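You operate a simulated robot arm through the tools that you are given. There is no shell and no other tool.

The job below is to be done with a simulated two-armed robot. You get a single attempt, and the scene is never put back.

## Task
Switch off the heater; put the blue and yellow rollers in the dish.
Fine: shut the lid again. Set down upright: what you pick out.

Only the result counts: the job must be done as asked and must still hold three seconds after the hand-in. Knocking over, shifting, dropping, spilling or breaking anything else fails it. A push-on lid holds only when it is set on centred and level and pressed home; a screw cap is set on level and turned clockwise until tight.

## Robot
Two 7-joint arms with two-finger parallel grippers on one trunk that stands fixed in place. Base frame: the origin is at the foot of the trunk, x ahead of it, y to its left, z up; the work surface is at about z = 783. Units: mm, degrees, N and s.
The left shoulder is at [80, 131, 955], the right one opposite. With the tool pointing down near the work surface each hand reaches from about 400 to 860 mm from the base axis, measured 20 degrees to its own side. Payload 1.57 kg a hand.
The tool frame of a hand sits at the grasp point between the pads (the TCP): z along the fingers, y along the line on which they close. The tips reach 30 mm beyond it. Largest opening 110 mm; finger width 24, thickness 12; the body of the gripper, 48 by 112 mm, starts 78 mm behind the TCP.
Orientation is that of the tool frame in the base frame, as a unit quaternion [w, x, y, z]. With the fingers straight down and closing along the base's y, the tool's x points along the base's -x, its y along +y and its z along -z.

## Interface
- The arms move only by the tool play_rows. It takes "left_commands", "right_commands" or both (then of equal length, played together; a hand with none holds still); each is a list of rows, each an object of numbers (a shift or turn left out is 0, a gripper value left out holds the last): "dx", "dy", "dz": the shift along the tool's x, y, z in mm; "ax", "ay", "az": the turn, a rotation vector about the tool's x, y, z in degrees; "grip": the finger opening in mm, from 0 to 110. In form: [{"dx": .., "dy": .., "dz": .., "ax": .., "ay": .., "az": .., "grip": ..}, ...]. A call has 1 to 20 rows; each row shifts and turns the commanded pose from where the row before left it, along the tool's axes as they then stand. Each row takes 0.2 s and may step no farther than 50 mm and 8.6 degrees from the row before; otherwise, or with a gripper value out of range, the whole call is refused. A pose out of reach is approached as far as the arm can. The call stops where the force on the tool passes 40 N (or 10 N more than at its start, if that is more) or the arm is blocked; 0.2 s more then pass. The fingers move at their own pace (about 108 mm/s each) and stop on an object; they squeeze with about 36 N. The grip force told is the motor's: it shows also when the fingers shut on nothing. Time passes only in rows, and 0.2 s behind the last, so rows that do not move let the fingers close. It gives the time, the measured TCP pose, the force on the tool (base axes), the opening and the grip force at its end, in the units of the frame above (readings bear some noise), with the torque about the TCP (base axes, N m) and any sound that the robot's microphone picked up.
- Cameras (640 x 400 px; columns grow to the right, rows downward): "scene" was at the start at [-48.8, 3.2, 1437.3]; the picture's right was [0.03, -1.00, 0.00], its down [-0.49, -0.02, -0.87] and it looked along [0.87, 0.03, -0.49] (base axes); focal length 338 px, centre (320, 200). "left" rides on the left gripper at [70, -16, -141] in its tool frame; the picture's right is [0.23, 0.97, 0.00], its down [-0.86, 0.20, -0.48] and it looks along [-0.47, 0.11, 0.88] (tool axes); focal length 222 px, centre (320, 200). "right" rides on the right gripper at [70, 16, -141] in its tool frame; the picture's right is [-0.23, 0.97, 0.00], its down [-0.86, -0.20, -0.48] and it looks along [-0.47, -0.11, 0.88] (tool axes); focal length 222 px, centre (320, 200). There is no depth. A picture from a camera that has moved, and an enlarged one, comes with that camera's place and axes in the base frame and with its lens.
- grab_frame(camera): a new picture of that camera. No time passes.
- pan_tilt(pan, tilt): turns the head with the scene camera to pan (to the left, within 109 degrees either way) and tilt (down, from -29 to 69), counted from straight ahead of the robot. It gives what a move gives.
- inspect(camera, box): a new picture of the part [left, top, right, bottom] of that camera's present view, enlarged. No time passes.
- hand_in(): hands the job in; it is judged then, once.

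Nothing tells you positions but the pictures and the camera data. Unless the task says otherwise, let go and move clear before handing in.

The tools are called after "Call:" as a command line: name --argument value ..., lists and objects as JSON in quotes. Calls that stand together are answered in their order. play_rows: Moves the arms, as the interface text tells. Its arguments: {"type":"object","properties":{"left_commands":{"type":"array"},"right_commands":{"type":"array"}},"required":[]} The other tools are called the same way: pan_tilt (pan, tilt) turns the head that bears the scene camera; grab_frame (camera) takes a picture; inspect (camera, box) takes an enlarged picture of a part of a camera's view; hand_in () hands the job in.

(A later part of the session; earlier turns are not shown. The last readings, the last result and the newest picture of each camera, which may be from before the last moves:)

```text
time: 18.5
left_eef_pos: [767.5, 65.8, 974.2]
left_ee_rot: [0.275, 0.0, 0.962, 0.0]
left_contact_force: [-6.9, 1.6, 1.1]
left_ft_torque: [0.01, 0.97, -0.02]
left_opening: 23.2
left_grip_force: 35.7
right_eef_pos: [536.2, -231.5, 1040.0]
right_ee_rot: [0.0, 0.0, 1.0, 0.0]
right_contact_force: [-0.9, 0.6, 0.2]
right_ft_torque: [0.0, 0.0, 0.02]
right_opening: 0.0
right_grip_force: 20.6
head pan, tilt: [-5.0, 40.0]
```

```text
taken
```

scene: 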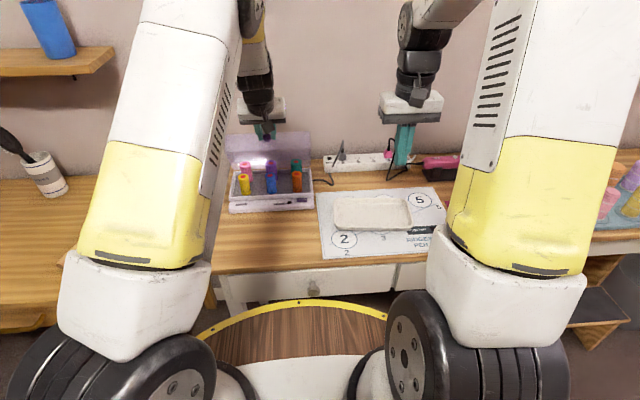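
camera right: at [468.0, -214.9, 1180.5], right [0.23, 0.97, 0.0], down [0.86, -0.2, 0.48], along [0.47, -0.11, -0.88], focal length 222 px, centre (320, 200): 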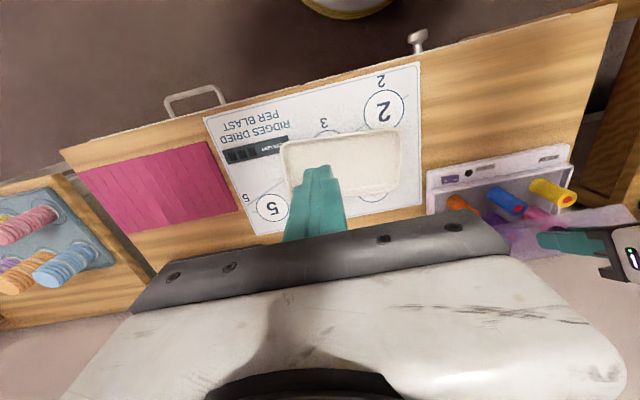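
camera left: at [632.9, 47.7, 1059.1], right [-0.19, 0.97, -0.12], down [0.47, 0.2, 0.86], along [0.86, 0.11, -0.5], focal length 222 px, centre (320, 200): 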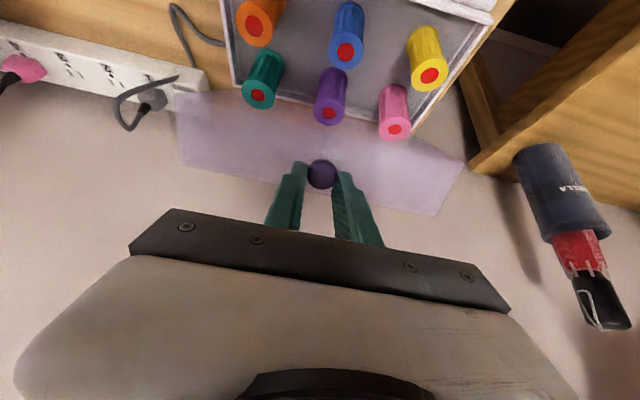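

The lid is about 60° open; all six rollers are visible (back row teal, purple, pink). I'll go on to about 80°.

Call:
play_rows --left_commands '[{"dx": -12.5, "dz": 4.4, "ay": 1}, {"dx": -12.6, "dz": 4.1, "ay": 1}, {"dx": -11.6, "dz": 5.9, "ay": 0.5}, {"dx": -11.7, "dz": 5.8, "ay": 0.5}, {}]'

Call:
grab_frame --camera "left"

Call:
inspect --camera "scene" --box '[200, 100, 340, 220]'

```text
time: 19.7
left_eef_pos: [819.8, 64.4, 981.6]
left_ee_rot: [0.251, 0.0, 0.968, 0.0]
left_contact_force: [3.4, 3.8, 4.9]
left_ft_torque: [0.05, -0.65, 0.02]
left_opening: 23.3
left_grip_force: 35.9
right_eef_pos: [537.3, -230.6, 1038.1]
right_ee_rot: [0.0, 0.0, 1.0, 0.0]
right_contact_force: [-1.1, 0.2, 0.7]
right_ft_torque: [-0.01, 0.02, -0.02]
right_opening: 0.0
right_grip_force: 21.2
head pan, tilt: [-5.0, 40.0]
```

```text
taken
camera left: at [690.2, 47.6, 1072.3], right [-0.2, 0.97, -0.11], down [0.51, 0.2, 0.83], along [0.83, 0.11, -0.54], focal length 222 px, centre (320, 200)
```

left: 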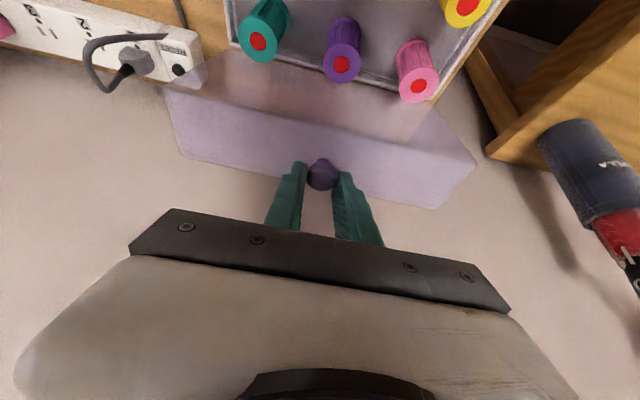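

```text
3.33 times, centred on (270, 160) of scene
camera zoom: at [-54.8, -7.3, 1420.5], right [-0.09, -1.0, 0.0], down [-0.64, 0.06, -0.77], along [0.76, -0.07, -0.64], focal length 1127 px, centre (487, 333)
```

zoom: 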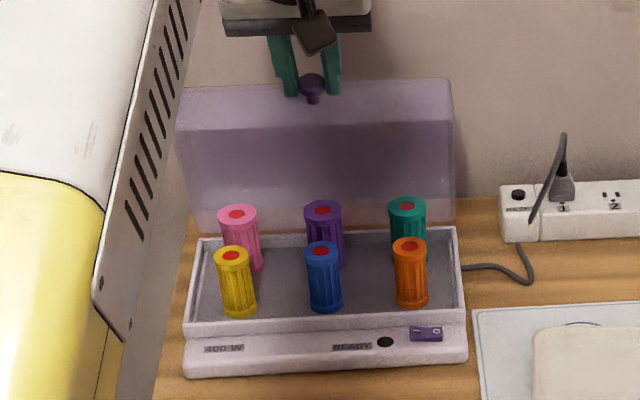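

The lid is around 80° open, with forces now slightly reversed. I'll continue to about 90° and then feel for an end stop.

Call:
play_rows --left_commands '[{"dx": -10.6, "dz": 7.7, "ay": 0.5}, {"dx": -10.7, "dz": 7.6, "ay": 0.5}, {}]'

Call:
grab_frame --camera "left"

Call:
inspect --camera "scene" --box '[200, 100, 340, 220]'

```text
time: 20.5
left_eef_pos: [846.2, 64.9, 980.4]
left_ee_rot: [0.244, 0.0, 0.97, 0.0]
left_contact_force: [4.4, 6.0, 23.4]
left_ft_torque: [0.15, -0.19, 0.02]
left_opening: 23.7
left_grip_force: 35.6
right_eef_pos: [536.9, -230.8, 1039.1]
right_ee_rot: [0.0, 0.0, 1.0, 0.0]
right_contact_force: [-0.3, 0.9, 0.1]
right_ft_torque: [0.0, 0.02, -0.01]
right_opening: 0.1
right_grip_force: 21.1
head pan, tilt: [-5.0, 40.0]
```

```text
taken
camera left: at [717.5, 47.7, 1072.3], right [-0.2, 0.97, -0.11], down [0.53, 0.2, 0.83], along [0.83, 0.11, -0.55], focal length 222 px, centre (320, 200)
```

left: 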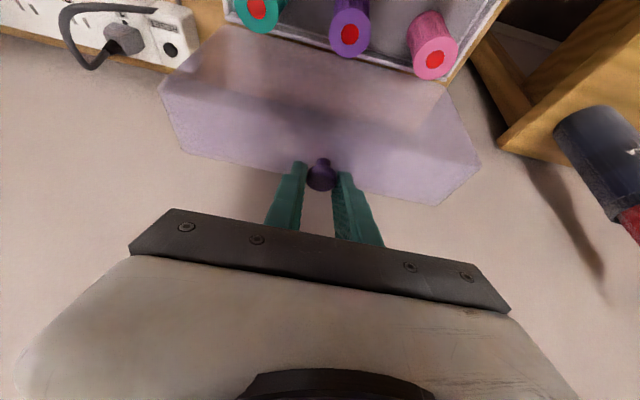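

```text
3.33 times, centred on (270, 160) of scene
camera zoom: at [-55.5, -7.2, 1420.4], right [-0.09, -1.0, 0.0], down [-0.64, 0.06, -0.77], along [0.76, -0.07, -0.64], focal length 1127 px, centre (487, 333)
```

zoom: 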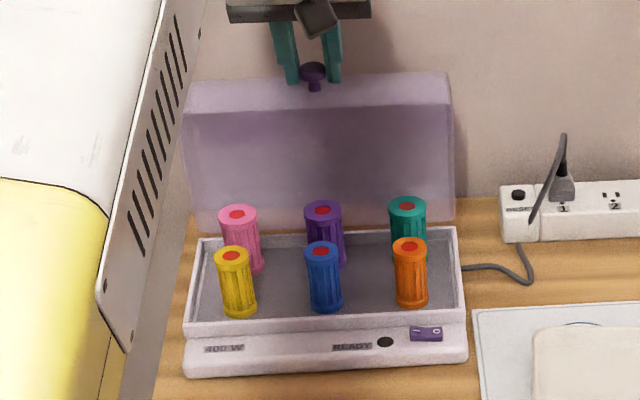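

The lid is near 90° and my arc is a few mm low there (23 N upward). I'll correct the arc upward and go a bit beyond vertical.

Call:
play_rows --left_commands '[{"dx": -4.1, "dz": -1.2}, {"dx": -10.5, "dz": 7.9}, {"dx": -4.9, "dz": 5.4}, {}]'

Call:
grab_frame --camera "left"

Call:
inspect --camera "right" --box '[420, 100, 640, 260]'

```text
time: 21.5
left_eef_pos: [867.5, 64.8, 974.0]
left_ee_rot: [0.24, 0.0, 0.971, 0.001]
left_contact_force: [-2.0, 4.0, 6.3]
left_ft_torque: [0.04, 0.72, 0.01]
left_opening: 23.1
left_grip_force: 35.2
right_eef_pos: [538.5, -231.3, 1038.6]
right_ee_rot: [0.0, 0.0, 1.0, 0.0]
right_contact_force: [0.1, 0.8, -0.1]
right_ft_torque: [-0.01, -0.01, 0.03]
right_opening: 0.0
right_grip_force: 21.5
head pan, tilt: [-5.0, 40.0]
```

```text
taken
camera left: at [739.6, 47.7, 1068.3], right [-0.2, 0.97, -0.11], down [0.53, 0.2, 0.82], along [0.82, 0.11, -0.56], focal length 222 px, centre (320, 200)
```

left: 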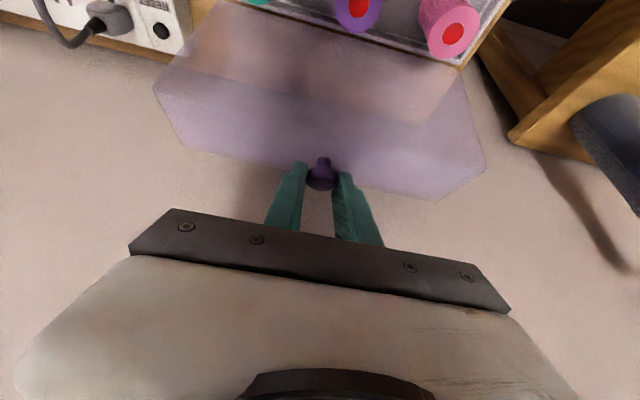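

```text
2.50 times, centred on (530, 180) of right
camera zoom: at [467.9, -215.0, 1180.5], right [0.23, 0.97, 0.0], down [0.86, -0.2, 0.48], along [0.47, -0.11, -0.88], focal length 555 px, centre (-205, 250)
```

zoom: 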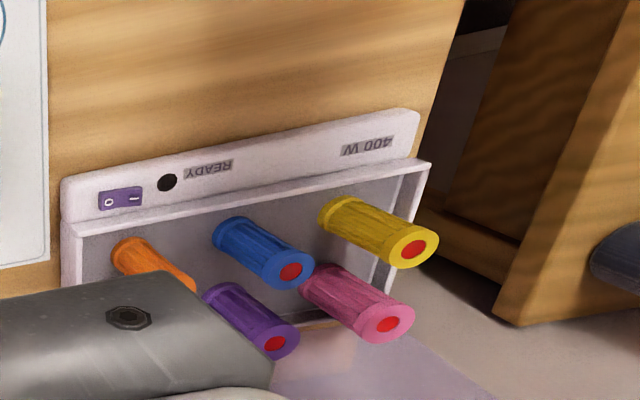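

The lid is past vertical (about 96°), so its weight should now hold it open. I'll ease it a bit further to find its stop before letting go.

Call:
play_rows --left_commands '[{"dx": -4.4, "dz": 4.6}, {"dx": -4.2, "dz": 5.0}, {}]'

Call:
grab_frame --camera "left"

Call:
inspect --camera "scene" --box '[200, 100, 340, 220]'

```text
time: 22.3
left_eef_pos: [879.8, 64.2, 970.2]
left_ee_rot: [0.24, 0.0, 0.971, 0.001]
left_contact_force: [-25.1, 4.4, 1.3]
left_ft_torque: [0.09, 0.98, 0.02]
left_opening: 23.1
left_grip_force: 35.7
right_eef_pos: [535.9, -231.7, 1038.1]
right_ee_rot: [0.0, 0.0, 1.0, 0.0]
right_contact_force: [0.6, -1.3, 0.2]
right_ft_torque: [-0.02, 0.0, 0.02]
right_opening: 0.3
right_grip_force: 21.4
head pan, tilt: [-5.0, 40.0]
```

```text
taken
camera left: at [751.1, 47.7, 1064.7], right [-0.2, 0.97, -0.11], down [0.54, 0.2, 0.82], along [0.82, 0.11, -0.56], focal length 222 px, centre (320, 200)
```

left: 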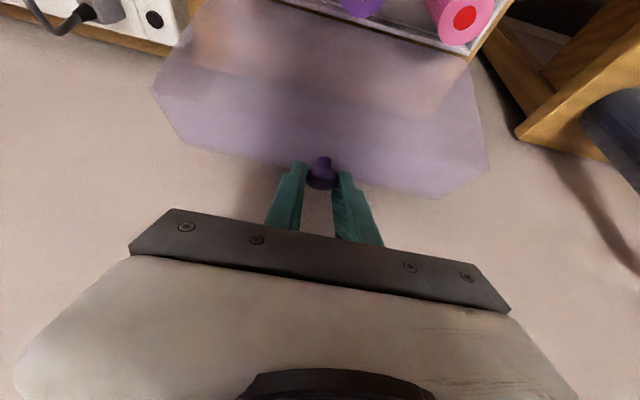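

```text
3.33 times, centred on (270, 160) of scene
camera zoom: at [-56.1, -7.3, 1420.4], right [-0.09, -1.0, 0.0], down [-0.64, 0.06, -0.77], along [0.76, -0.07, -0.64], focal length 1127 px, centre (487, 333)
```

zoom: 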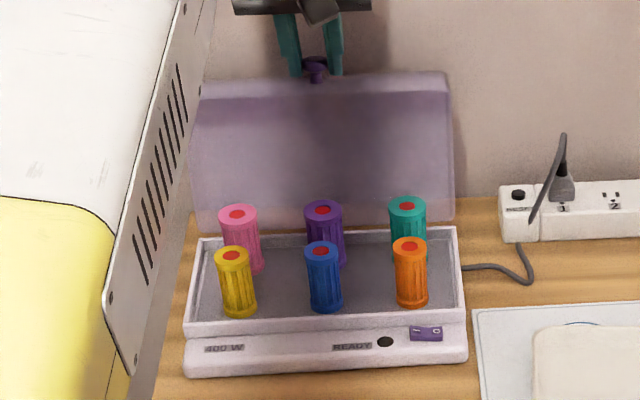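

The 25 N push-back shows the lid has reached its open stop at about 100°. I'll relieve the load, open the fingers, and draw the hand back along its own axis.

Call:
play_rows --left_commands '[{"dx": 3, "dz": -2.8}, {}]'

Call:
play_rows --left_commands '[{"grip": 32}, {"grip": 50}, {}, {"dz": -10}, {"dz": -15}, {}]'

Call:
grab_frame --camera "left"

Call:
inspect --camera "scene" --box '[200, 100, 340, 220]'

```text
time: 22.9
left_eef_pos: [878.2, 65.5, 971.5]
left_ee_rot: [0.242, 0.0, 0.97, 0.0]
left_contact_force: [0.6, 2.0, -15.7]
left_ft_torque: [0.03, -0.84, 0.03]
left_opening: 22.9
left_grip_force: 35.2
right_eef_pos: [538.7, -231.7, 1037.5]
right_ee_rot: [-0.001, 0.0, 1.0, 0.0]
right_contact_force: [-0.1, 0.2, -0.5]
right_ft_torque: [0.02, 0.0, 0.01]
right_opening: 0.1
right_grip_force: 21.2
head pan, tilt: [-5.0, 40.0]
```

```text
time: 24.3
left_eef_pos: [863.6, 65.4, 994.9]
left_ee_rot: [0.242, 0.001, 0.97, 0.0]
left_contact_force: [0.1, -0.4, -0.3]
left_ft_torque: [0.01, 0.01, -0.01]
left_opening: 50.2
left_grip_force: 0.1
right_eef_pos: [536.8, -232.6, 1037.4]
right_ee_rot: [0.001, 0.0, 1.0, 0.001]
right_contact_force: [0.2, -0.2, -0.2]
right_ft_torque: [-0.02, -0.01, 0.01]
right_opening: 0.0
right_grip_force: 21.0
head pan, tilt: [-5.0, 40.0]
```

```text
taken
camera left: at [736.8, 47.9, 1088.7], right [-0.2, 0.97, -0.11], down [0.53, 0.2, 0.82], along [0.82, 0.11, -0.56], focal length 222 px, centre (320, 200)
```

left: 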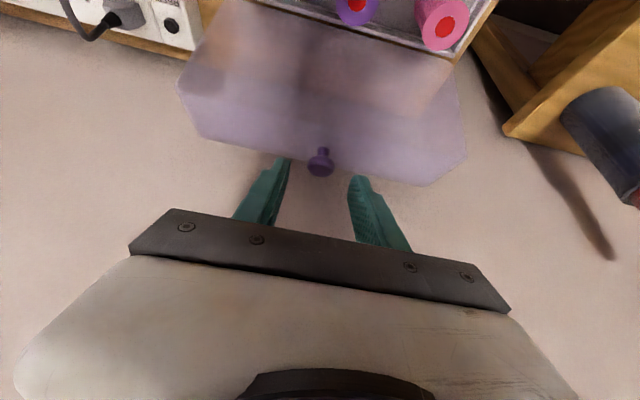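

```text
3.33 times, centred on (270, 160) of scene
camera zoom: at [-54.8, -7.4, 1420.5], right [-0.09, -1.0, 0.0], down [-0.64, 0.06, -0.77], along [0.76, -0.07, -0.64], focal length 1127 px, centre (487, 333)
```

zoom: 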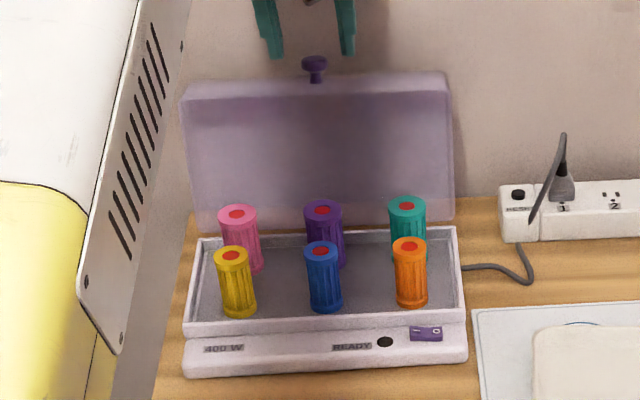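

The lid stays open by itself. I'll draw the left hand well back and to the left, turning it down again, and keep the right hand for picking the rollers.

Call:
play_rows --left_commands '[{"dz": -40}, {"dx": 24.7, "dy": 28.3, "dz": -24.5}, {"dx": 24.7, "dy": 28.3, "dz": -24.5}, {"dx": 24.7, "dy": 28.3, "dz": -24.5}, {"dx": 24.7, "dy": 28.3, "dz": -24.5}, {"dx": 24.7, "dy": 28.3, "dz": -24.5}, {"dx": 24.7, "dy": 28.3, "dz": -24.5}, {"ay": 7}, {"ay": 7}, {"ay": 7}, {"ay": 7}, {"dx": 40, "dy": 20}, {"dx": 40, "dy": 20}, {"dx": 40, "dy": 20}, {}]'

Call:
grab_frame --camera "scene"

```text
time: 27.5
left_eef_pos: [527.1, 294.6, 1091.6]
left_ee_rot: [0.001, 0.0, 1.0, 0.0]
left_contact_force: [-0.6, -0.2, -0.3]
left_ft_torque: [-0.01, -0.02, -0.03]
left_opening: 49.9
left_grip_force: 0.1
right_eef_pos: [538.4, -231.8, 1038.1]
right_ee_rot: [0.0, 0.0, 1.0, 0.0]
right_contact_force: [0.1, 0.8, 1.0]
right_ft_torque: [0.01, 0.01, -0.01]
right_opening: 0.0
right_grip_force: 21.6
head pan, tilt: [-5.0, 40.0]
```

```text
taken
```

scene: 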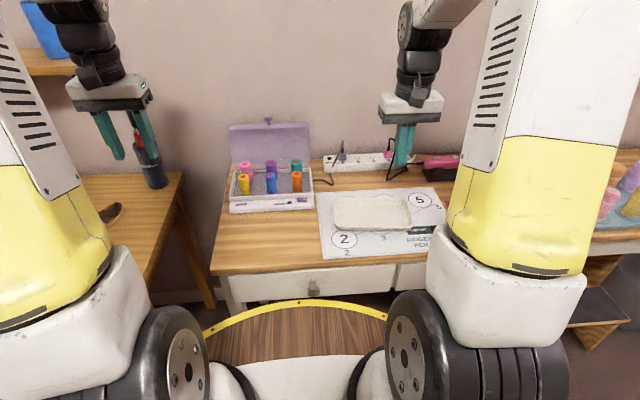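

The heater stands open with nothing in the way. I'll take precise zooms of the rollers and the dish before bringing in the right hand.

Call:
inspect --camera "scene" --box '[222, 115, 318, 215]'

Call:
inspect --camera "scene" --box '[320, 180, 440, 255]'

Call:
inspect --camera "right" --box '[420, 120, 600, 240]'

```text
4.00 times, centred on (270, 165) of scene
camera zoom: at [-54.8, -7.4, 1420.5], right [-0.09, -1.0, 0.0], down [-0.64, 0.06, -0.77], along [0.76, -0.07, -0.64], focal length 1352 px, centre (520, 340)
```

zoom: 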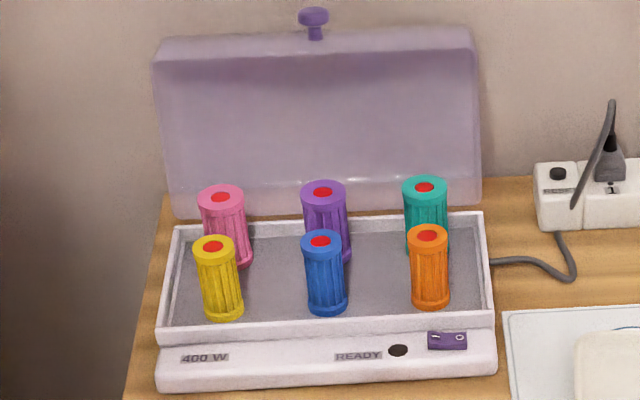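

```text
5.33 times, centred on (380, 218) of scene
camera zoom: at [-54.8, -7.4, 1420.5], right [-0.09, -1.0, 0.0], down [-0.64, 0.06, -0.77], along [0.76, -0.07, -0.64], focal length 1803 px, centre (0, 107)
```

zoom: 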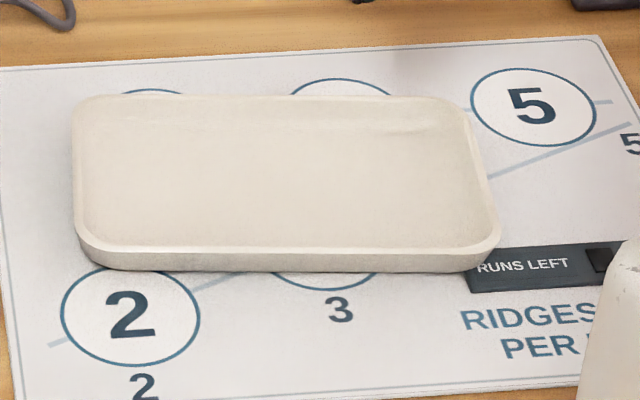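

```text
3.33 times, centred on (510, 180) of right
camera zoom: at [468.2, -215.1, 1180.4], right [0.23, 0.97, 0.0], down [0.86, -0.2, 0.48], along [0.47, -0.11, -0.88], focal length 740 px, centre (-313, 267)
```

zoom: 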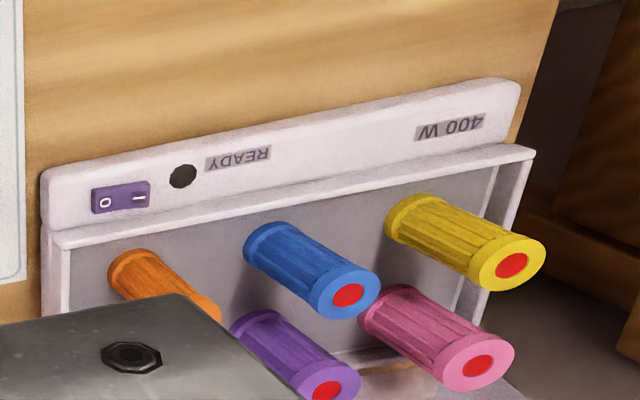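

The rollers are about 30 mm wide and 60 mm tall with rims, blue's top near (732, 66, 859) and yellow's near (734, 142, 858). I'll move the right hand, opened to 60 mm, to hover above the blue one.

Call:
play_rows --right_commands '[{"dx": -24, "dy": 37.2, "dz": 5, "grip": 60}, {"dx": -24, "dy": 37.2, "dz": 5}, {"dx": -24, "dy": 37.2, "dz": 10}, {"dx": -24, "dy": 37.2, "dz": 10}, {"dx": -24, "dy": 37.2, "dz": 10}, {"dx": -24, "dy": 37.2, "dz": 10}, {"dx": -24, "dy": 37.2, "dz": 10}, {"dx": -23.6, "dy": 37.2, "dz": 10}, {}]'

Call:
grab_frame --camera "right"

Call:
inspect --camera "scene" --box '[222, 115, 318, 215]'

```text
time: 29.5
left_eef_pos: [527.5, 294.0, 1090.5]
left_ee_rot: [0.0, 0.001, 1.0, -0.001]
left_contact_force: [0.2, 0.9, 0.3]
left_ft_torque: [-0.01, -0.02, 0.0]
left_opening: 50.0
left_grip_force: 0.1
right_eef_pos: [732.3, 69.2, 967.9]
right_ee_rot: [-0.001, 0.0, 1.0, 0.0]
right_contact_force: [-0.3, 0.0, -1.0]
right_ft_torque: [-0.01, -0.02, -0.02]
right_opening: 60.0
right_grip_force: 0.0
head pan, tilt: [-5.0, 40.0]
```

```text
taken
camera right: at [662.5, 85.3, 1109.3], right [0.23, 0.97, 0.0], down [0.86, -0.2, 0.48], along [0.46, -0.11, -0.88], focal length 222 px, centre (320, 200)
```

right: 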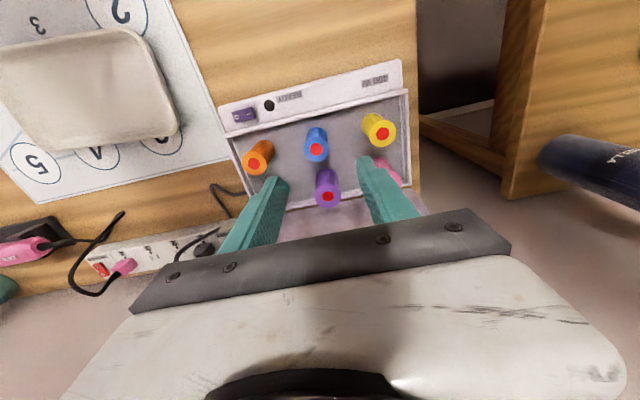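

```text
4.00 times, centred on (270, 165) of scene
camera zoom: at [-54.8, -7.3, 1420.5], right [-0.09, -1.0, 0.0], down [-0.64, 0.06, -0.77], along [0.76, -0.07, -0.64], focal length 1352 px, centre (520, 340)
```

zoom: 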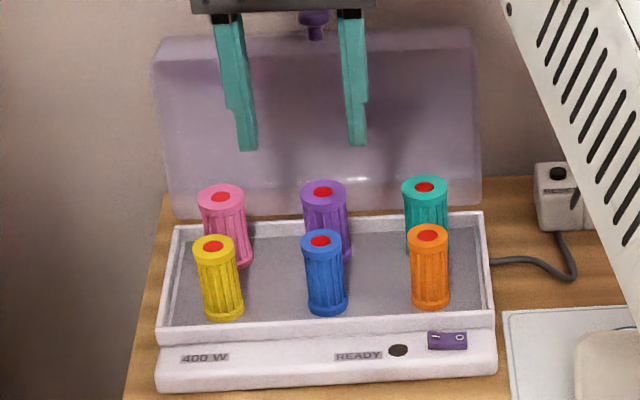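

Call:
inspect --camera "right" --box '[230, 80, 422, 200]'

```text
3.33 times, centred on (326, 140) of right
camera zoom: at [662.5, 85.3, 1109.3], right [0.23, 0.97, 0.0], down [0.86, -0.2, 0.48], along [0.46, -0.11, -0.88], focal length 740 px, centre (300, 400)
```

zoom: 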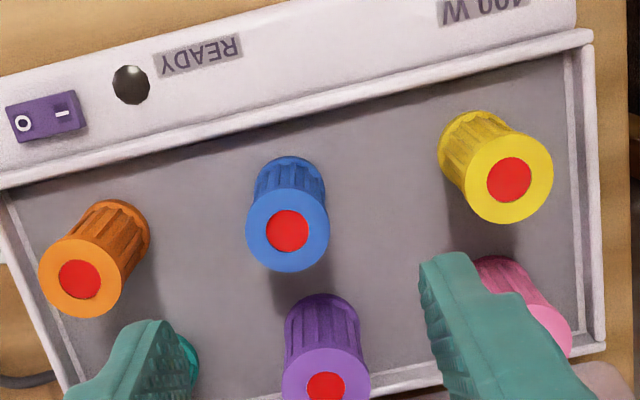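

From above, the front row is at x≈730 with orange at y=-11, blue at y=65, yellow at y=140; tops at z≈860. I'll centre over blue and come down to just above it, then verify.

Call:
play_rows --right_commands '[{"dx": 2.4, "dy": -4.3}, {"dz": 34}, {"dz": 32}, {}]'

Call:
inspect --camera "right" --box '[230, 80, 422, 200]'

Call:
inspect --camera "scene" --box '[222, 115, 318, 215]'

```text
time: 30.5
left_eef_pos: [526.4, 294.7, 1091.3]
left_ee_rot: [0.0, 0.001, 1.0, 0.0]
left_contact_force: [0.3, 0.2, 0.7]
left_ft_torque: [0.02, 0.03, 0.01]
left_opening: 49.9
left_grip_force: 0.1
right_eef_pos: [729.0, 62.4, 899.0]
right_ee_rot: [0.0, 0.001, 1.0, -0.001]
right_contact_force: [0.1, 0.1, 0.2]
right_ft_torque: [0.01, 0.01, 0.01]
right_opening: 60.0
right_grip_force: 0.1
head pan, tilt: [-5.0, 40.0]
```

```text
3.33 times, centred on (326, 140) of right
camera zoom: at [659.4, 79.2, 1041.3], right [0.23, 0.97, 0.0], down [0.85, -0.2, 0.48], along [0.47, -0.11, -0.88], focal length 740 px, centre (300, 400)
```

zoom: 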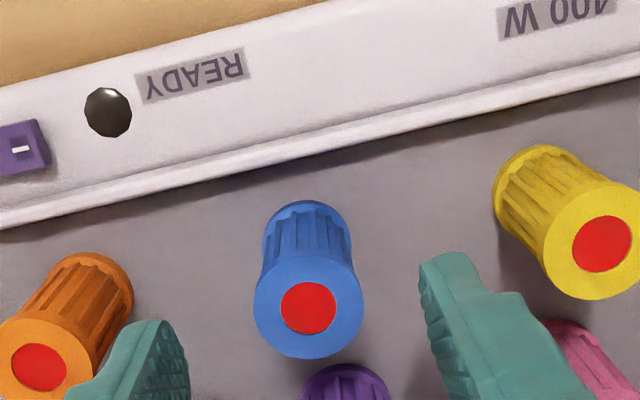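

```text
4.00 times, centred on (270, 165) of scene
camera zoom: at [-54.8, -7.3, 1420.5], right [-0.09, -1.0, 0.0], down [-0.64, 0.06, -0.77], along [0.76, -0.07, -0.64], focal length 1352 px, centre (520, 340)
```

zoom: 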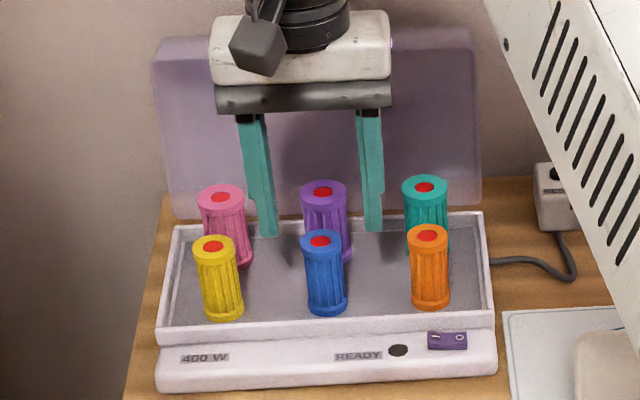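

Blue is centred to within about 1.5 mm of the fingers. I'll correct, descend around it and stop with the tips just above the tray floor.

Call:
play_rows --right_commands '[{"dy": 1.5}, {"dz": 20}, {"dz": 20}, {"dz": 21}, {}]'

Call:
inspect --camera "right" --box '[230, 80, 422, 200]'

Call:
inspect --camera "scene" --box '[222, 115, 318, 215]'

```text
time: 31.7
left_eef_pos: [526.9, 295.0, 1091.3]
left_ee_rot: [0.0, 0.0, 1.0, -0.001]
left_contact_force: [-0.2, -0.1, -0.6]
left_ft_torque: [0.01, -0.02, -0.03]
left_opening: 50.3
left_grip_force: 0.0
right_eef_pos: [729.7, 65.3, 838.3]
right_ee_rot: [0.0, 0.0, 1.0, 0.0]
right_contact_force: [-0.1, -0.8, 0.7]
right_ft_torque: [0.0, -0.01, -0.01]
right_opening: 59.9
right_grip_force: 0.0
head pan, tilt: [-5.0, 40.0]
```

```text
3.33 times, centred on (326, 140) of right
camera zoom: at [660.0, 82.9, 981.2], right [0.23, 0.97, 0.0], down [0.85, -0.2, 0.48], along [0.47, -0.11, -0.88], focal length 740 px, centre (300, 400)
```

zoom: 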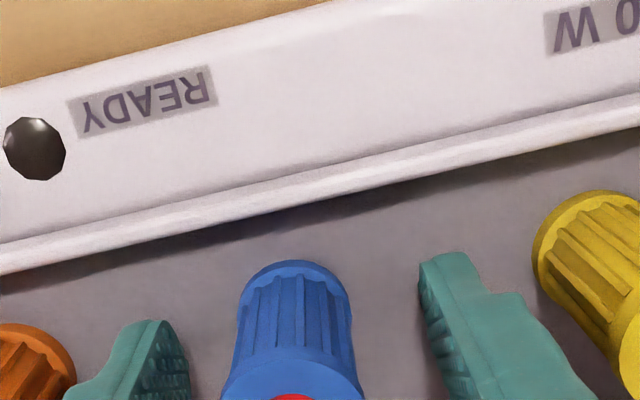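

```text
4.00 times, centred on (270, 165) of scene
camera zoom: at [-54.8, -7.3, 1420.5], right [-0.09, -1.0, 0.0], down [-0.64, 0.06, -0.77], along [0.76, -0.07, -0.64], focal length 1352 px, centre (520, 340)
```

zoom: 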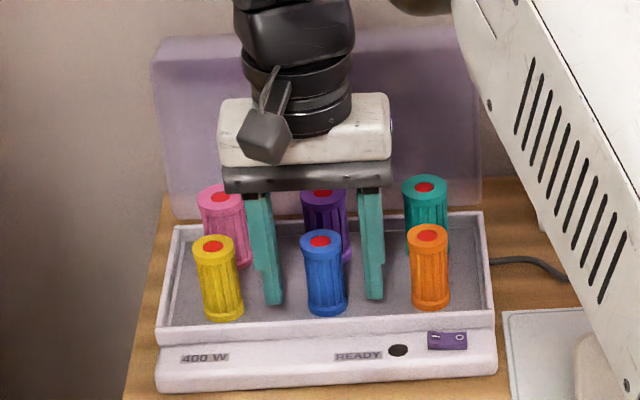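

Both views suggest the blue roller is about 2 mm to the -y side of the fingers' middle. I'll shift by that and close gently.

Call:
play_rows --right_commands '[{"dy": -2.2}, {}]'

Call:
inspect --camera "scene" --box '[250, 165, 298, 205]'

```text
time: 32.3
left_eef_pos: [526.2, 294.8, 1090.7]
left_ee_rot: [0.0, -0.001, 1.0, 0.001]
left_contact_force: [0.0, -0.3, -0.4]
left_ft_torque: [0.04, -0.05, 0.03]
left_opening: 50.0
left_grip_force: 0.1
right_eef_pos: [728.5, 62.8, 839.2]
right_ee_rot: [0.001, 0.0, 1.0, 0.001]
right_contact_force: [0.4, -0.5, -0.2]
right_ft_torque: [-0.02, -0.02, -0.01]
right_opening: 59.9
right_grip_force: 0.0
head pan, tilt: [-5.0, 40.0]
```

```text
10.00 times, centred on (274, 185) of scene
camera zoom: at [-54.8, -7.3, 1420.5], right [-0.09, -1.0, 0.0], down [-0.64, 0.06, -0.77], along [0.76, -0.07, -0.64], focal length 3381 px, centre (780, 350)
```

zoom: 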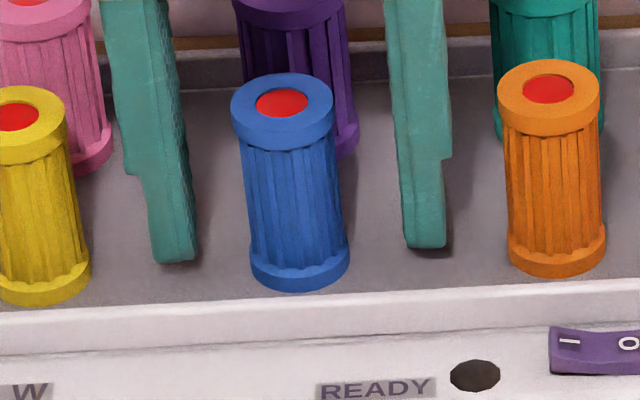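

Now the fingers are symmetric about the blue roller. Closing.

Call:
play_rows --right_commands '[{"grip": 40}, {"grip": 20}, {}, {}]'

Call:
inspect --camera "scene" --box '[250, 165, 298, 205]'

```text
time: 33.3
left_eef_pos: [526.7, 295.2, 1090.6]
left_ee_rot: [0.0, 0.0, 1.0, 0.0]
left_contact_force: [-0.4, 0.2, 0.9]
left_ft_torque: [0.0, 0.02, -0.01]
left_opening: 50.1
left_grip_force: 0.1
right_eef_pos: [728.7, 63.8, 840.1]
right_ee_rot: [-0.001, -0.001, 1.0, -0.001]
right_contact_force: [0.0, 0.6, 0.3]
right_ft_torque: [0.0, -0.01, 0.03]
right_opening: 27.0
right_grip_force: 35.7
head pan, tilt: [-5.0, 40.0]
```

```text
10.00 times, centred on (274, 185) of scene
camera zoom: at [-54.8, -7.3, 1420.5], right [-0.09, -1.0, 0.0], down [-0.64, 0.06, -0.77], along [0.76, -0.07, -0.64], focal length 3381 px, centre (780, 350)
```

zoom: 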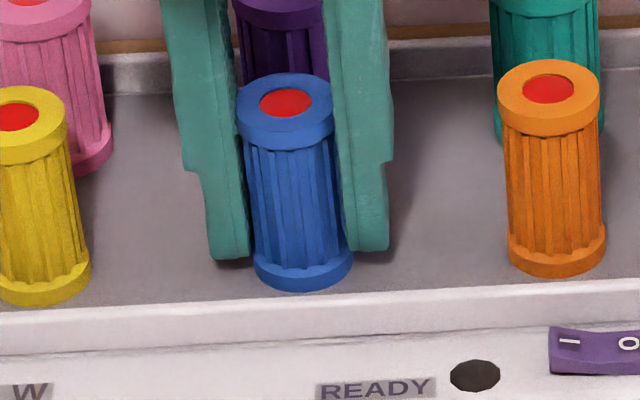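

Blue is held (opening 27 mm). I'll lift it straight up, slowly at first.

Call:
play_rows --right_commands '[{"dz": -5}, {"dz": -8}, {"dz": -12}, {"dz": -15}, {"dz": -20}, {"dz": -20}, {"dz": -20}, {}]'

Call:
grab_frame --camera "right"

Call:
inspect --camera "scene" --box '[222, 115, 318, 215]'

```text
time: 35.1
left_eef_pos: [526.3, 293.9, 1090.2]
left_ee_rot: [0.0, 0.0, 1.0, 0.0]
left_contact_force: [1.0, 0.4, -0.9]
left_ft_torque: [-0.01, 0.01, -0.03]
left_opening: 50.2
left_grip_force: 0.0
right_eef_pos: [729.0, 63.5, 939.9]
right_ee_rot: [0.0, -0.001, 1.0, -0.001]
right_contact_force: [0.0, 0.5, 0.0]
right_ft_torque: [0.03, 0.02, 0.02]
right_opening: 27.4
right_grip_force: 36.1
head pan, tilt: [-5.0, 40.0]
```

```text
taken
camera right: at [660.0, 80.3, 1082.2], right [0.23, 0.97, 0.0], down [0.86, -0.2, 0.48], along [0.47, -0.11, -0.88], focal length 222 px, centre (320, 200)
```

right: 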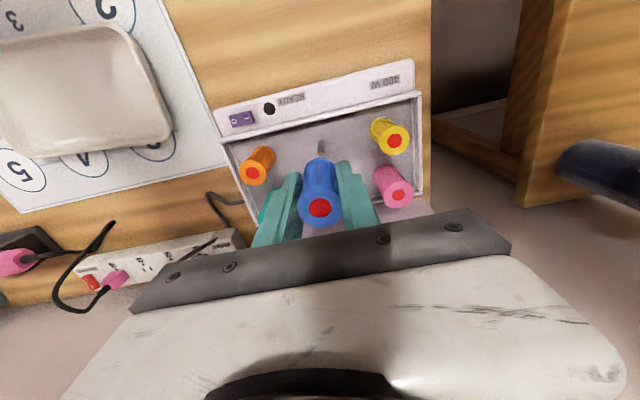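

```text
4.00 times, centred on (270, 165) of scene
camera zoom: at [-54.8, -7.3, 1420.5], right [-0.09, -1.0, 0.0], down [-0.64, 0.06, -0.77], along [0.76, -0.07, -0.64], focal length 1352 px, centre (520, 340)
```

zoom: 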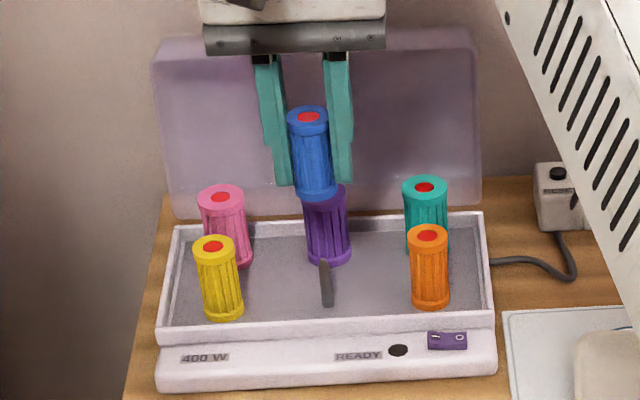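

The blue roller is lifted clear of its peg and held upright. The dish's centre is (619, -210); I'll carry blue to the dish's left half, about (623, -168), staying high over the orange roller.

Call:
play_rows --right_commands '[{"dx": 8, "dy": -17, "dz": -5}, {"dx": 15, "dy": -33}, {"dx": 15, "dy": -33}, {"dx": 15, "dy": -33}, {"dx": 15, "dy": -33}, {"dx": 15, "dy": -33}, {"dx": 15, "dy": -33}, {"dx": 8.2, "dy": -16.5}, {"dz": 30}, {"dz": 20}, {}]'

Call:
grab_frame --camera "right"

Call:
grab_frame --camera "scene"

```text
time: 37.5
left_eef_pos: [526.9, 294.3, 1090.0]
left_ee_rot: [0.001, 0.0, 1.0, 0.0]
left_contact_force: [-0.9, 0.1, -0.1]
left_ft_torque: [-0.01, 0.02, 0.03]
left_opening: 50.1
left_grip_force: 0.0
right_eef_pos: [621.4, -167.1, 894.6]
right_ee_rot: [0.0, 0.0, 1.0, 0.0]
right_contact_force: [0.2, 0.2, -0.4]
right_ft_torque: [-0.01, 0.01, 0.02]
right_opening: 27.0
right_grip_force: 36.1
head pan, tilt: [-5.0, 40.0]
```

```text
taken
camera right: at [552.9, -151.7, 1036.2], right [0.23, 0.97, 0.0], down [0.86, -0.2, 0.48], along [0.47, -0.11, -0.88], focal length 222 px, centre (320, 200)
```

right: 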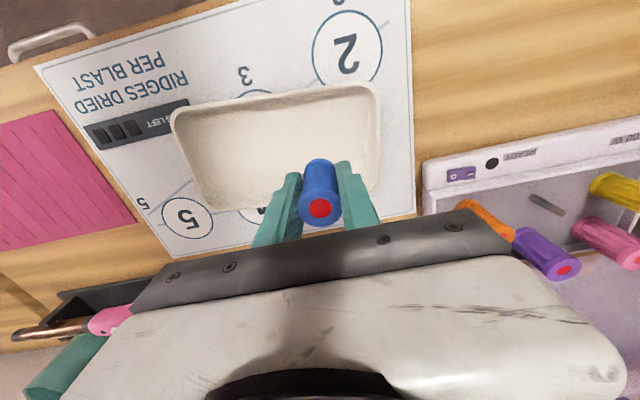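

```text
taken
```

scene: 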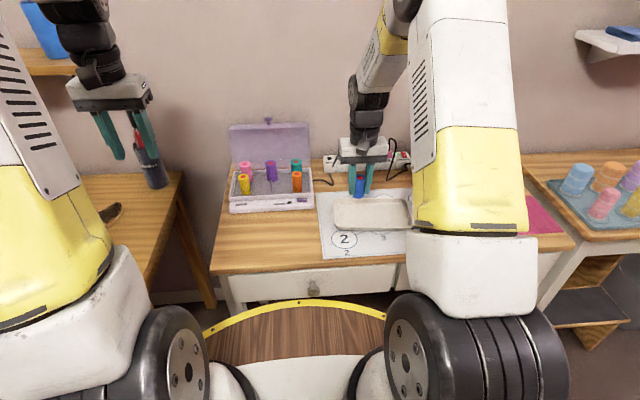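

Blue hangs above the left part of the dish. I'll zoom to confirm before lowering.

Call:
inspect --camera "right" --box '[160, 60, 420, 222]'

Call:
inspect --camera "scene" --box '[310, 150, 420, 240]'

```text
2.46 times, centred on (290, 141) of right
camera zoom: at [552.9, -151.7, 1036.2], right [0.23, 0.97, 0.0], down [0.86, -0.2, 0.48], along [0.47, -0.11, -0.88], focal length 547 px, centre (394, 345)
```

zoom: 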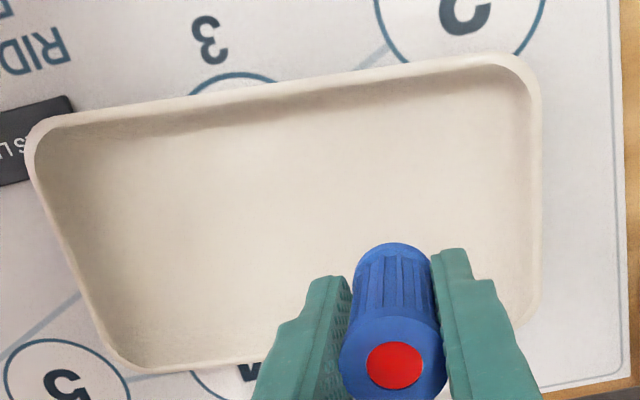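

```text
4.44 times, centred on (365, 195) of scene
camera zoom: at [-54.8, -7.4, 1420.5], right [-0.09, -1.0, 0.0], down [-0.64, 0.06, -0.77], along [0.76, -0.07, -0.64], focal length 1503 px, centre (120, 222)
```

zoom: 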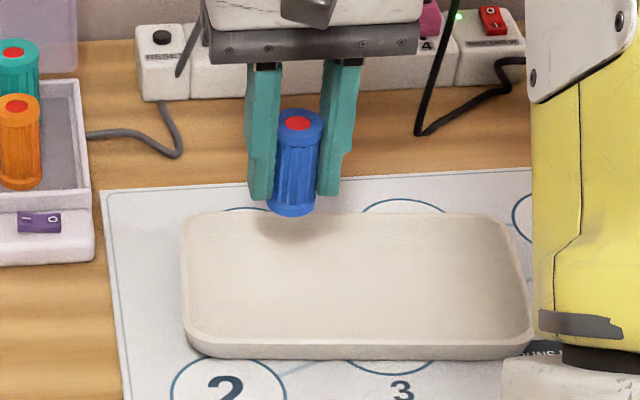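

The drop point lies in the middle of the dish's left half. I'll lower toward the floor, the last part slowly.

Call:
play_rows --right_commands '[{"dz": 20}, {"dz": 20}, {"dz": 14}, {"dz": 4}, {"dz": 3}, {}]'

Call:
inspect --camera "scene" --box '[330, 165, 410, 225]'

```text
time: 38.9
left_eef_pos: [527.1, 294.6, 1090.4]
left_ee_rot: [0.0, 0.0, 1.0, 0.0]
left_contact_force: [0.0, 0.3, 0.0]
left_ft_torque: [0.01, -0.02, -0.03]
left_opening: 50.0
left_grip_force: 0.1
right_eef_pos: [621.5, -168.6, 834.4]
right_ee_rot: [0.0, -0.001, 1.0, 0.0]
right_contact_force: [1.4, 0.1, -0.9]
right_ft_torque: [-0.01, 0.02, -0.02]
right_opening: 26.8
right_grip_force: 35.7
head pan, tilt: [-5.0, 40.0]
```

```text
6.67 times, centred on (370, 195) of scene
camera zoom: at [-54.8, -7.4, 1420.5], right [-0.09, -1.0, 0.0], down [-0.64, 0.06, -0.77], along [0.76, -0.07, -0.64], focal length 2254 px, centre (-13, 233)
```

zoom: 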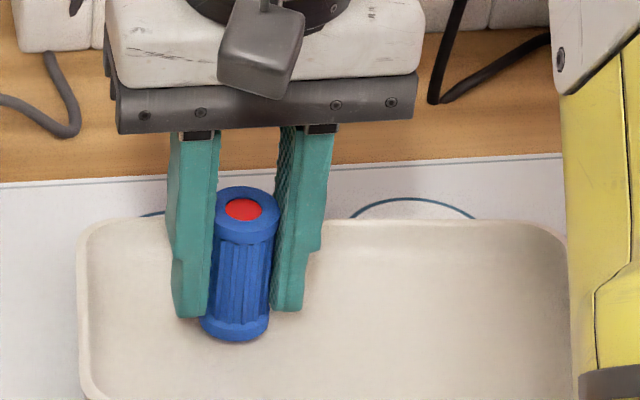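

The roller's bottom is still some millimetres above the dish floor. I'll lower in 1.5 mm steps and watch the force.

Call:
play_rows --right_commands '[{"dz": 1.5}, {"dz": 1.5}, {"dz": 1.5}, {}]'

Call:
inspect --camera "scene" --box '[345, 180, 377, 220]'

```text
time: 39.9
left_eef_pos: [525.7, 294.5, 1090.6]
left_ee_rot: [0.0, 0.0, 1.0, 0.0]
left_contact_force: [-0.1, 0.2, -0.7]
left_ft_torque: [-0.02, 0.01, 0.02]
left_opening: 50.2
left_grip_force: 0.1
right_eef_pos: [621.6, -168.7, 828.9]
right_ee_rot: [0.0, 0.001, 1.0, 0.0]
right_contact_force: [1.1, -0.4, 0.3]
right_ft_torque: [0.01, 0.02, 0.01]
right_opening: 27.0
right_grip_force: 36.3
head pan, tilt: [-5.0, 40.0]
```

```text
10.00 times, centred on (361, 200) of scene
camera zoom: at [-54.8, -7.4, 1420.5], right [-0.09, -1.0, 0.0], down [-0.64, 0.06, -0.77], along [0.76, -0.07, -0.64], focal length 3381 px, centre (-90, 200)
```

zoom: 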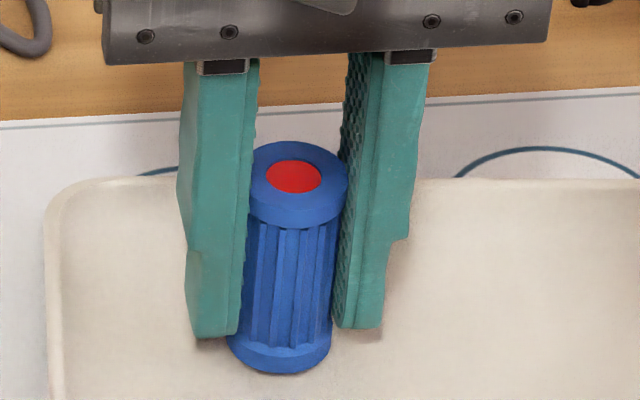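

No contact yet; I'll keep lowering in 1 mm steps.

Call:
play_rows --right_commands '[{"dz": 1}, {"dz": 1}, {"dz": 1}, {}]'

```text
time: 40.9
left_eef_pos: [526.5, 295.3, 1090.2]
left_ee_rot: [-0.001, 0.0, 1.0, 0.0]
left_contact_force: [0.1, -0.5, -0.2]
left_ft_torque: [0.01, 0.01, -0.01]
left_opening: 49.9
left_grip_force: 0.0
right_eef_pos: [622.8, -169.2, 826.5]
right_ee_rot: [0.0, 0.0, 1.0, 0.0]
right_contact_force: [-1.8, 0.5, 5.2]
right_ft_torque: [0.01, 0.08, 0.01]
right_opening: 27.1
right_grip_force: 35.4
head pan, tilt: [-5.0, 40.0]
```

A 5 N upward force shows the blue roller is standing on the dish floor. I'll open the fingers and rise straight up.

Call:
play_rows --right_commands '[{"dz": -0.7, "grip": 30}, {"grip": 34}, {"grip": 50}, {}, {"dz": -15}, {"dz": -25}, {"dz": -30}, {"dz": -30}, {}]'

Call:
inspect --camera "scene" --box '[320, 160, 420, 225]'

Call:
grab_frame --camera "right"

```text
time: 42.9
left_eef_pos: [526.3, 294.3, 1089.9]
left_ee_rot: [0.0, 0.0, 1.0, 0.0]
left_contact_force: [-0.7, 0.4, 0.2]
left_ft_torque: [0.0, 0.0, -0.02]
left_opening: 50.5
left_grip_force: 0.2
right_eef_pos: [623.0, -166.7, 926.5]
right_ee_rot: [-0.001, 0.001, 1.0, 0.0]
right_contact_force: [0.0, -0.2, -0.1]
right_ft_torque: [-0.01, 0.03, 0.02]
right_opening: 50.2
right_grip_force: 0.1
head pan, tilt: [-5.0, 40.0]
```

```text
6.15 times, centred on (370, 192) of scene
camera zoom: at [-54.8, -7.4, 1420.5], right [-0.09, -1.0, 0.0], down [-0.64, 0.06, -0.77], along [0.76, -0.07, -0.64], focal length 2081 px, centre (12, 246)
```

zoom: 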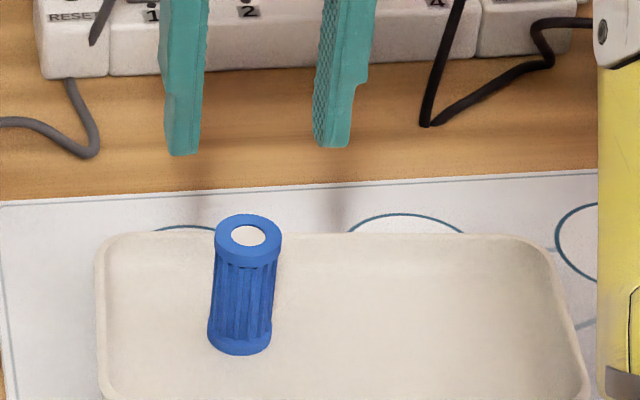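

```text
taken
camera right: at [553.5, -151.1, 1068.5], right [0.23, 0.97, 0.0], down [0.86, -0.2, 0.48], along [0.47, -0.11, -0.88], focal length 222 px, centre (320, 200)
```

right: 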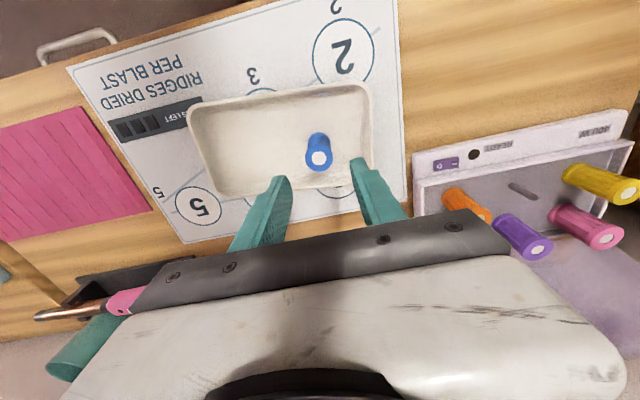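

Blue stands upright in the dish. Next is yellow at about (730, 140); I'll go over it high with a 44 mm opening, since the tray's left rim is close by.

Call:
play_rows --right_commands '[{"dx": -13.4, "dy": 38.4, "dz": -5, "grip": 44}, {"dx": -13.4, "dy": 38.4, "dz": -5}, {"dx": -13.4, "dy": 38.4, "dz": -5}, {"dx": -13.4, "dy": 38.4, "dz": -5}, {"dx": -13.4, "dy": 38.4, "dz": 0}, {"dx": -13.4, "dy": 38.4, "dz": 0}, {"dx": -13.4, "dy": 38.4, "dz": 0}, {"dx": -13.2, "dy": 38, "dz": 0}, {}]'

Call:
grab_frame --camera "right"

Call:
inspect --camera "right" --box '[230, 80, 422, 200]'

Call:
grab_frame --camera "scene"

```text
time: 44.9
left_eef_pos: [526.8, 295.3, 1089.8]
left_ee_rot: [0.0, 0.001, 1.0, 0.0]
left_contact_force: [-0.8, -0.2, -0.8]
left_ft_torque: [0.0, 0.02, -0.01]
left_opening: 50.1
left_grip_force: 0.1
right_eef_pos: [728.4, 137.0, 944.9]
right_ee_rot: [-0.001, 0.0, 1.0, 0.0]
right_contact_force: [0.7, 0.4, -0.7]
right_ft_torque: [0.01, 0.0, 0.02]
right_opening: 44.0
right_grip_force: 0.0
head pan, tilt: [-5.0, 40.0]
```

```text
taken
camera right: at [659.5, 154.1, 1087.7], right [0.23, 0.97, 0.0], down [0.86, -0.2, 0.48], along [0.47, -0.11, -0.88], focal length 222 px, centre (320, 200)
```

right: 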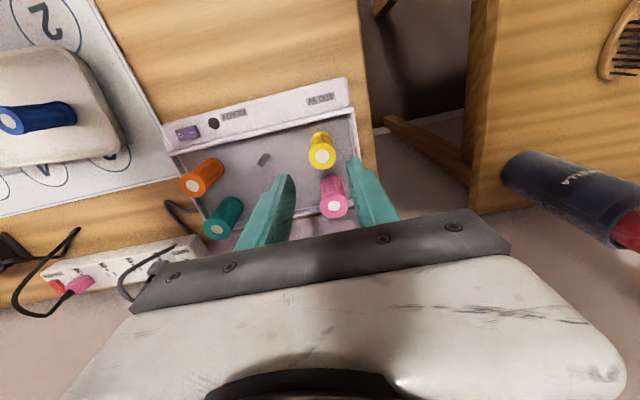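

```text
3.33 times, centred on (326, 140) of right
camera zoom: at [659.5, 154.1, 1087.7], right [0.23, 0.97, 0.0], down [0.86, -0.2, 0.48], along [0.47, -0.11, -0.88], focal length 740 px, centre (300, 400)
```

zoom: 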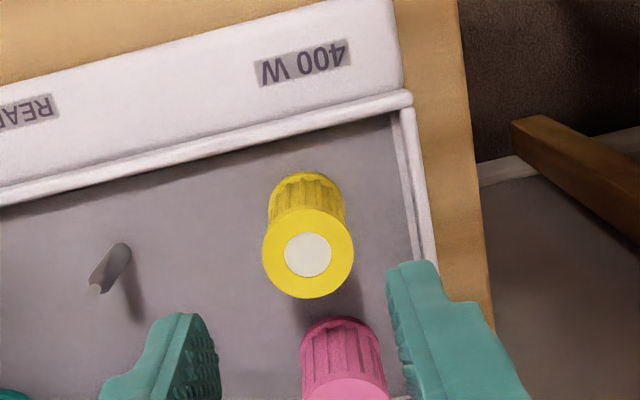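

```text
taken
```

scene: 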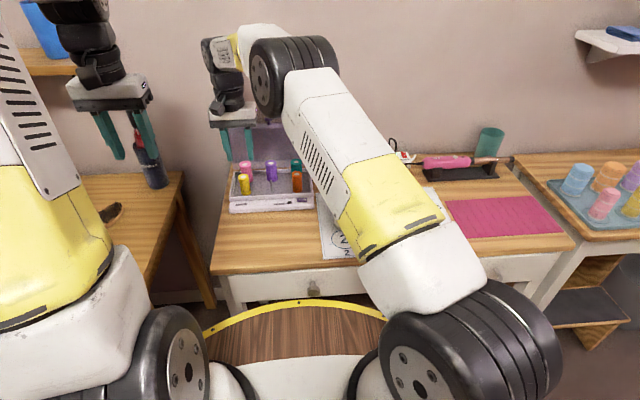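

Yellow's top is at (730.4, 139.6); I need about 1.5 mm in y. I'll correct and descend most of the way, then check.

Call:
play_rows --right_commands '[{"dx": -0.8, "dy": 1.5}, {"dz": 25}, {"dz": 25}, {"dz": 20}, {}]'

Call:
inspect --camera "right" --box '[230, 80, 422, 200]'

Call:
inspect --camera "scene" --box '[220, 155, 284, 215]'

```text
time: 46.1
left_eef_pos: [527.5, 295.1, 1090.5]
left_ee_rot: [0.0, 0.0, 1.0, 0.0]
left_contact_force: [0.0, 0.4, -0.7]
left_ft_torque: [-0.01, -0.04, -0.02]
left_opening: 50.3
left_grip_force: 0.0
right_eef_pos: [730.9, 138.7, 876.8]
right_ee_rot: [0.0, 0.0, 1.0, 0.0]
right_contact_force: [0.5, -0.2, -0.4]
right_ft_torque: [0.01, 0.0, 0.0]
right_opening: 44.1
right_grip_force: 0.0
head pan, tilt: [-5.0, 40.0]
```

```text
3.33 times, centred on (326, 140) of right
camera zoom: at [661.1, 154.8, 1018.7], right [0.23, 0.97, 0.0], down [0.86, -0.2, 0.48], along [0.47, -0.11, -0.88], focal length 740 px, centre (300, 400)
```

zoom: 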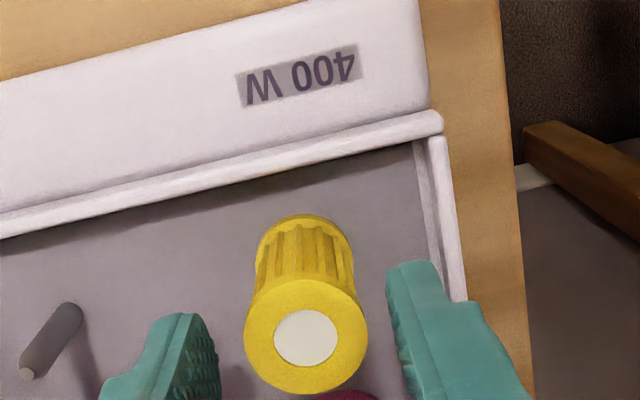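

```text
6.67 times, centred on (252, 185) of scene
camera zoom: at [-54.8, -7.3, 1420.5], right [-0.09, -1.0, 0.0], down [-0.64, 0.06, -0.77], along [0.76, -0.07, -0.64], focal length 2254 px, centre (773, 300)
```

zoom: 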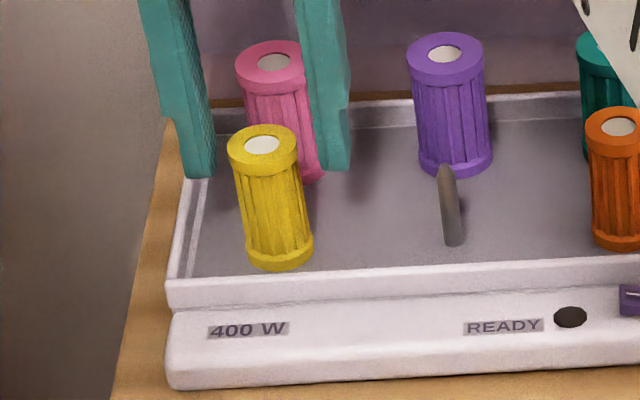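

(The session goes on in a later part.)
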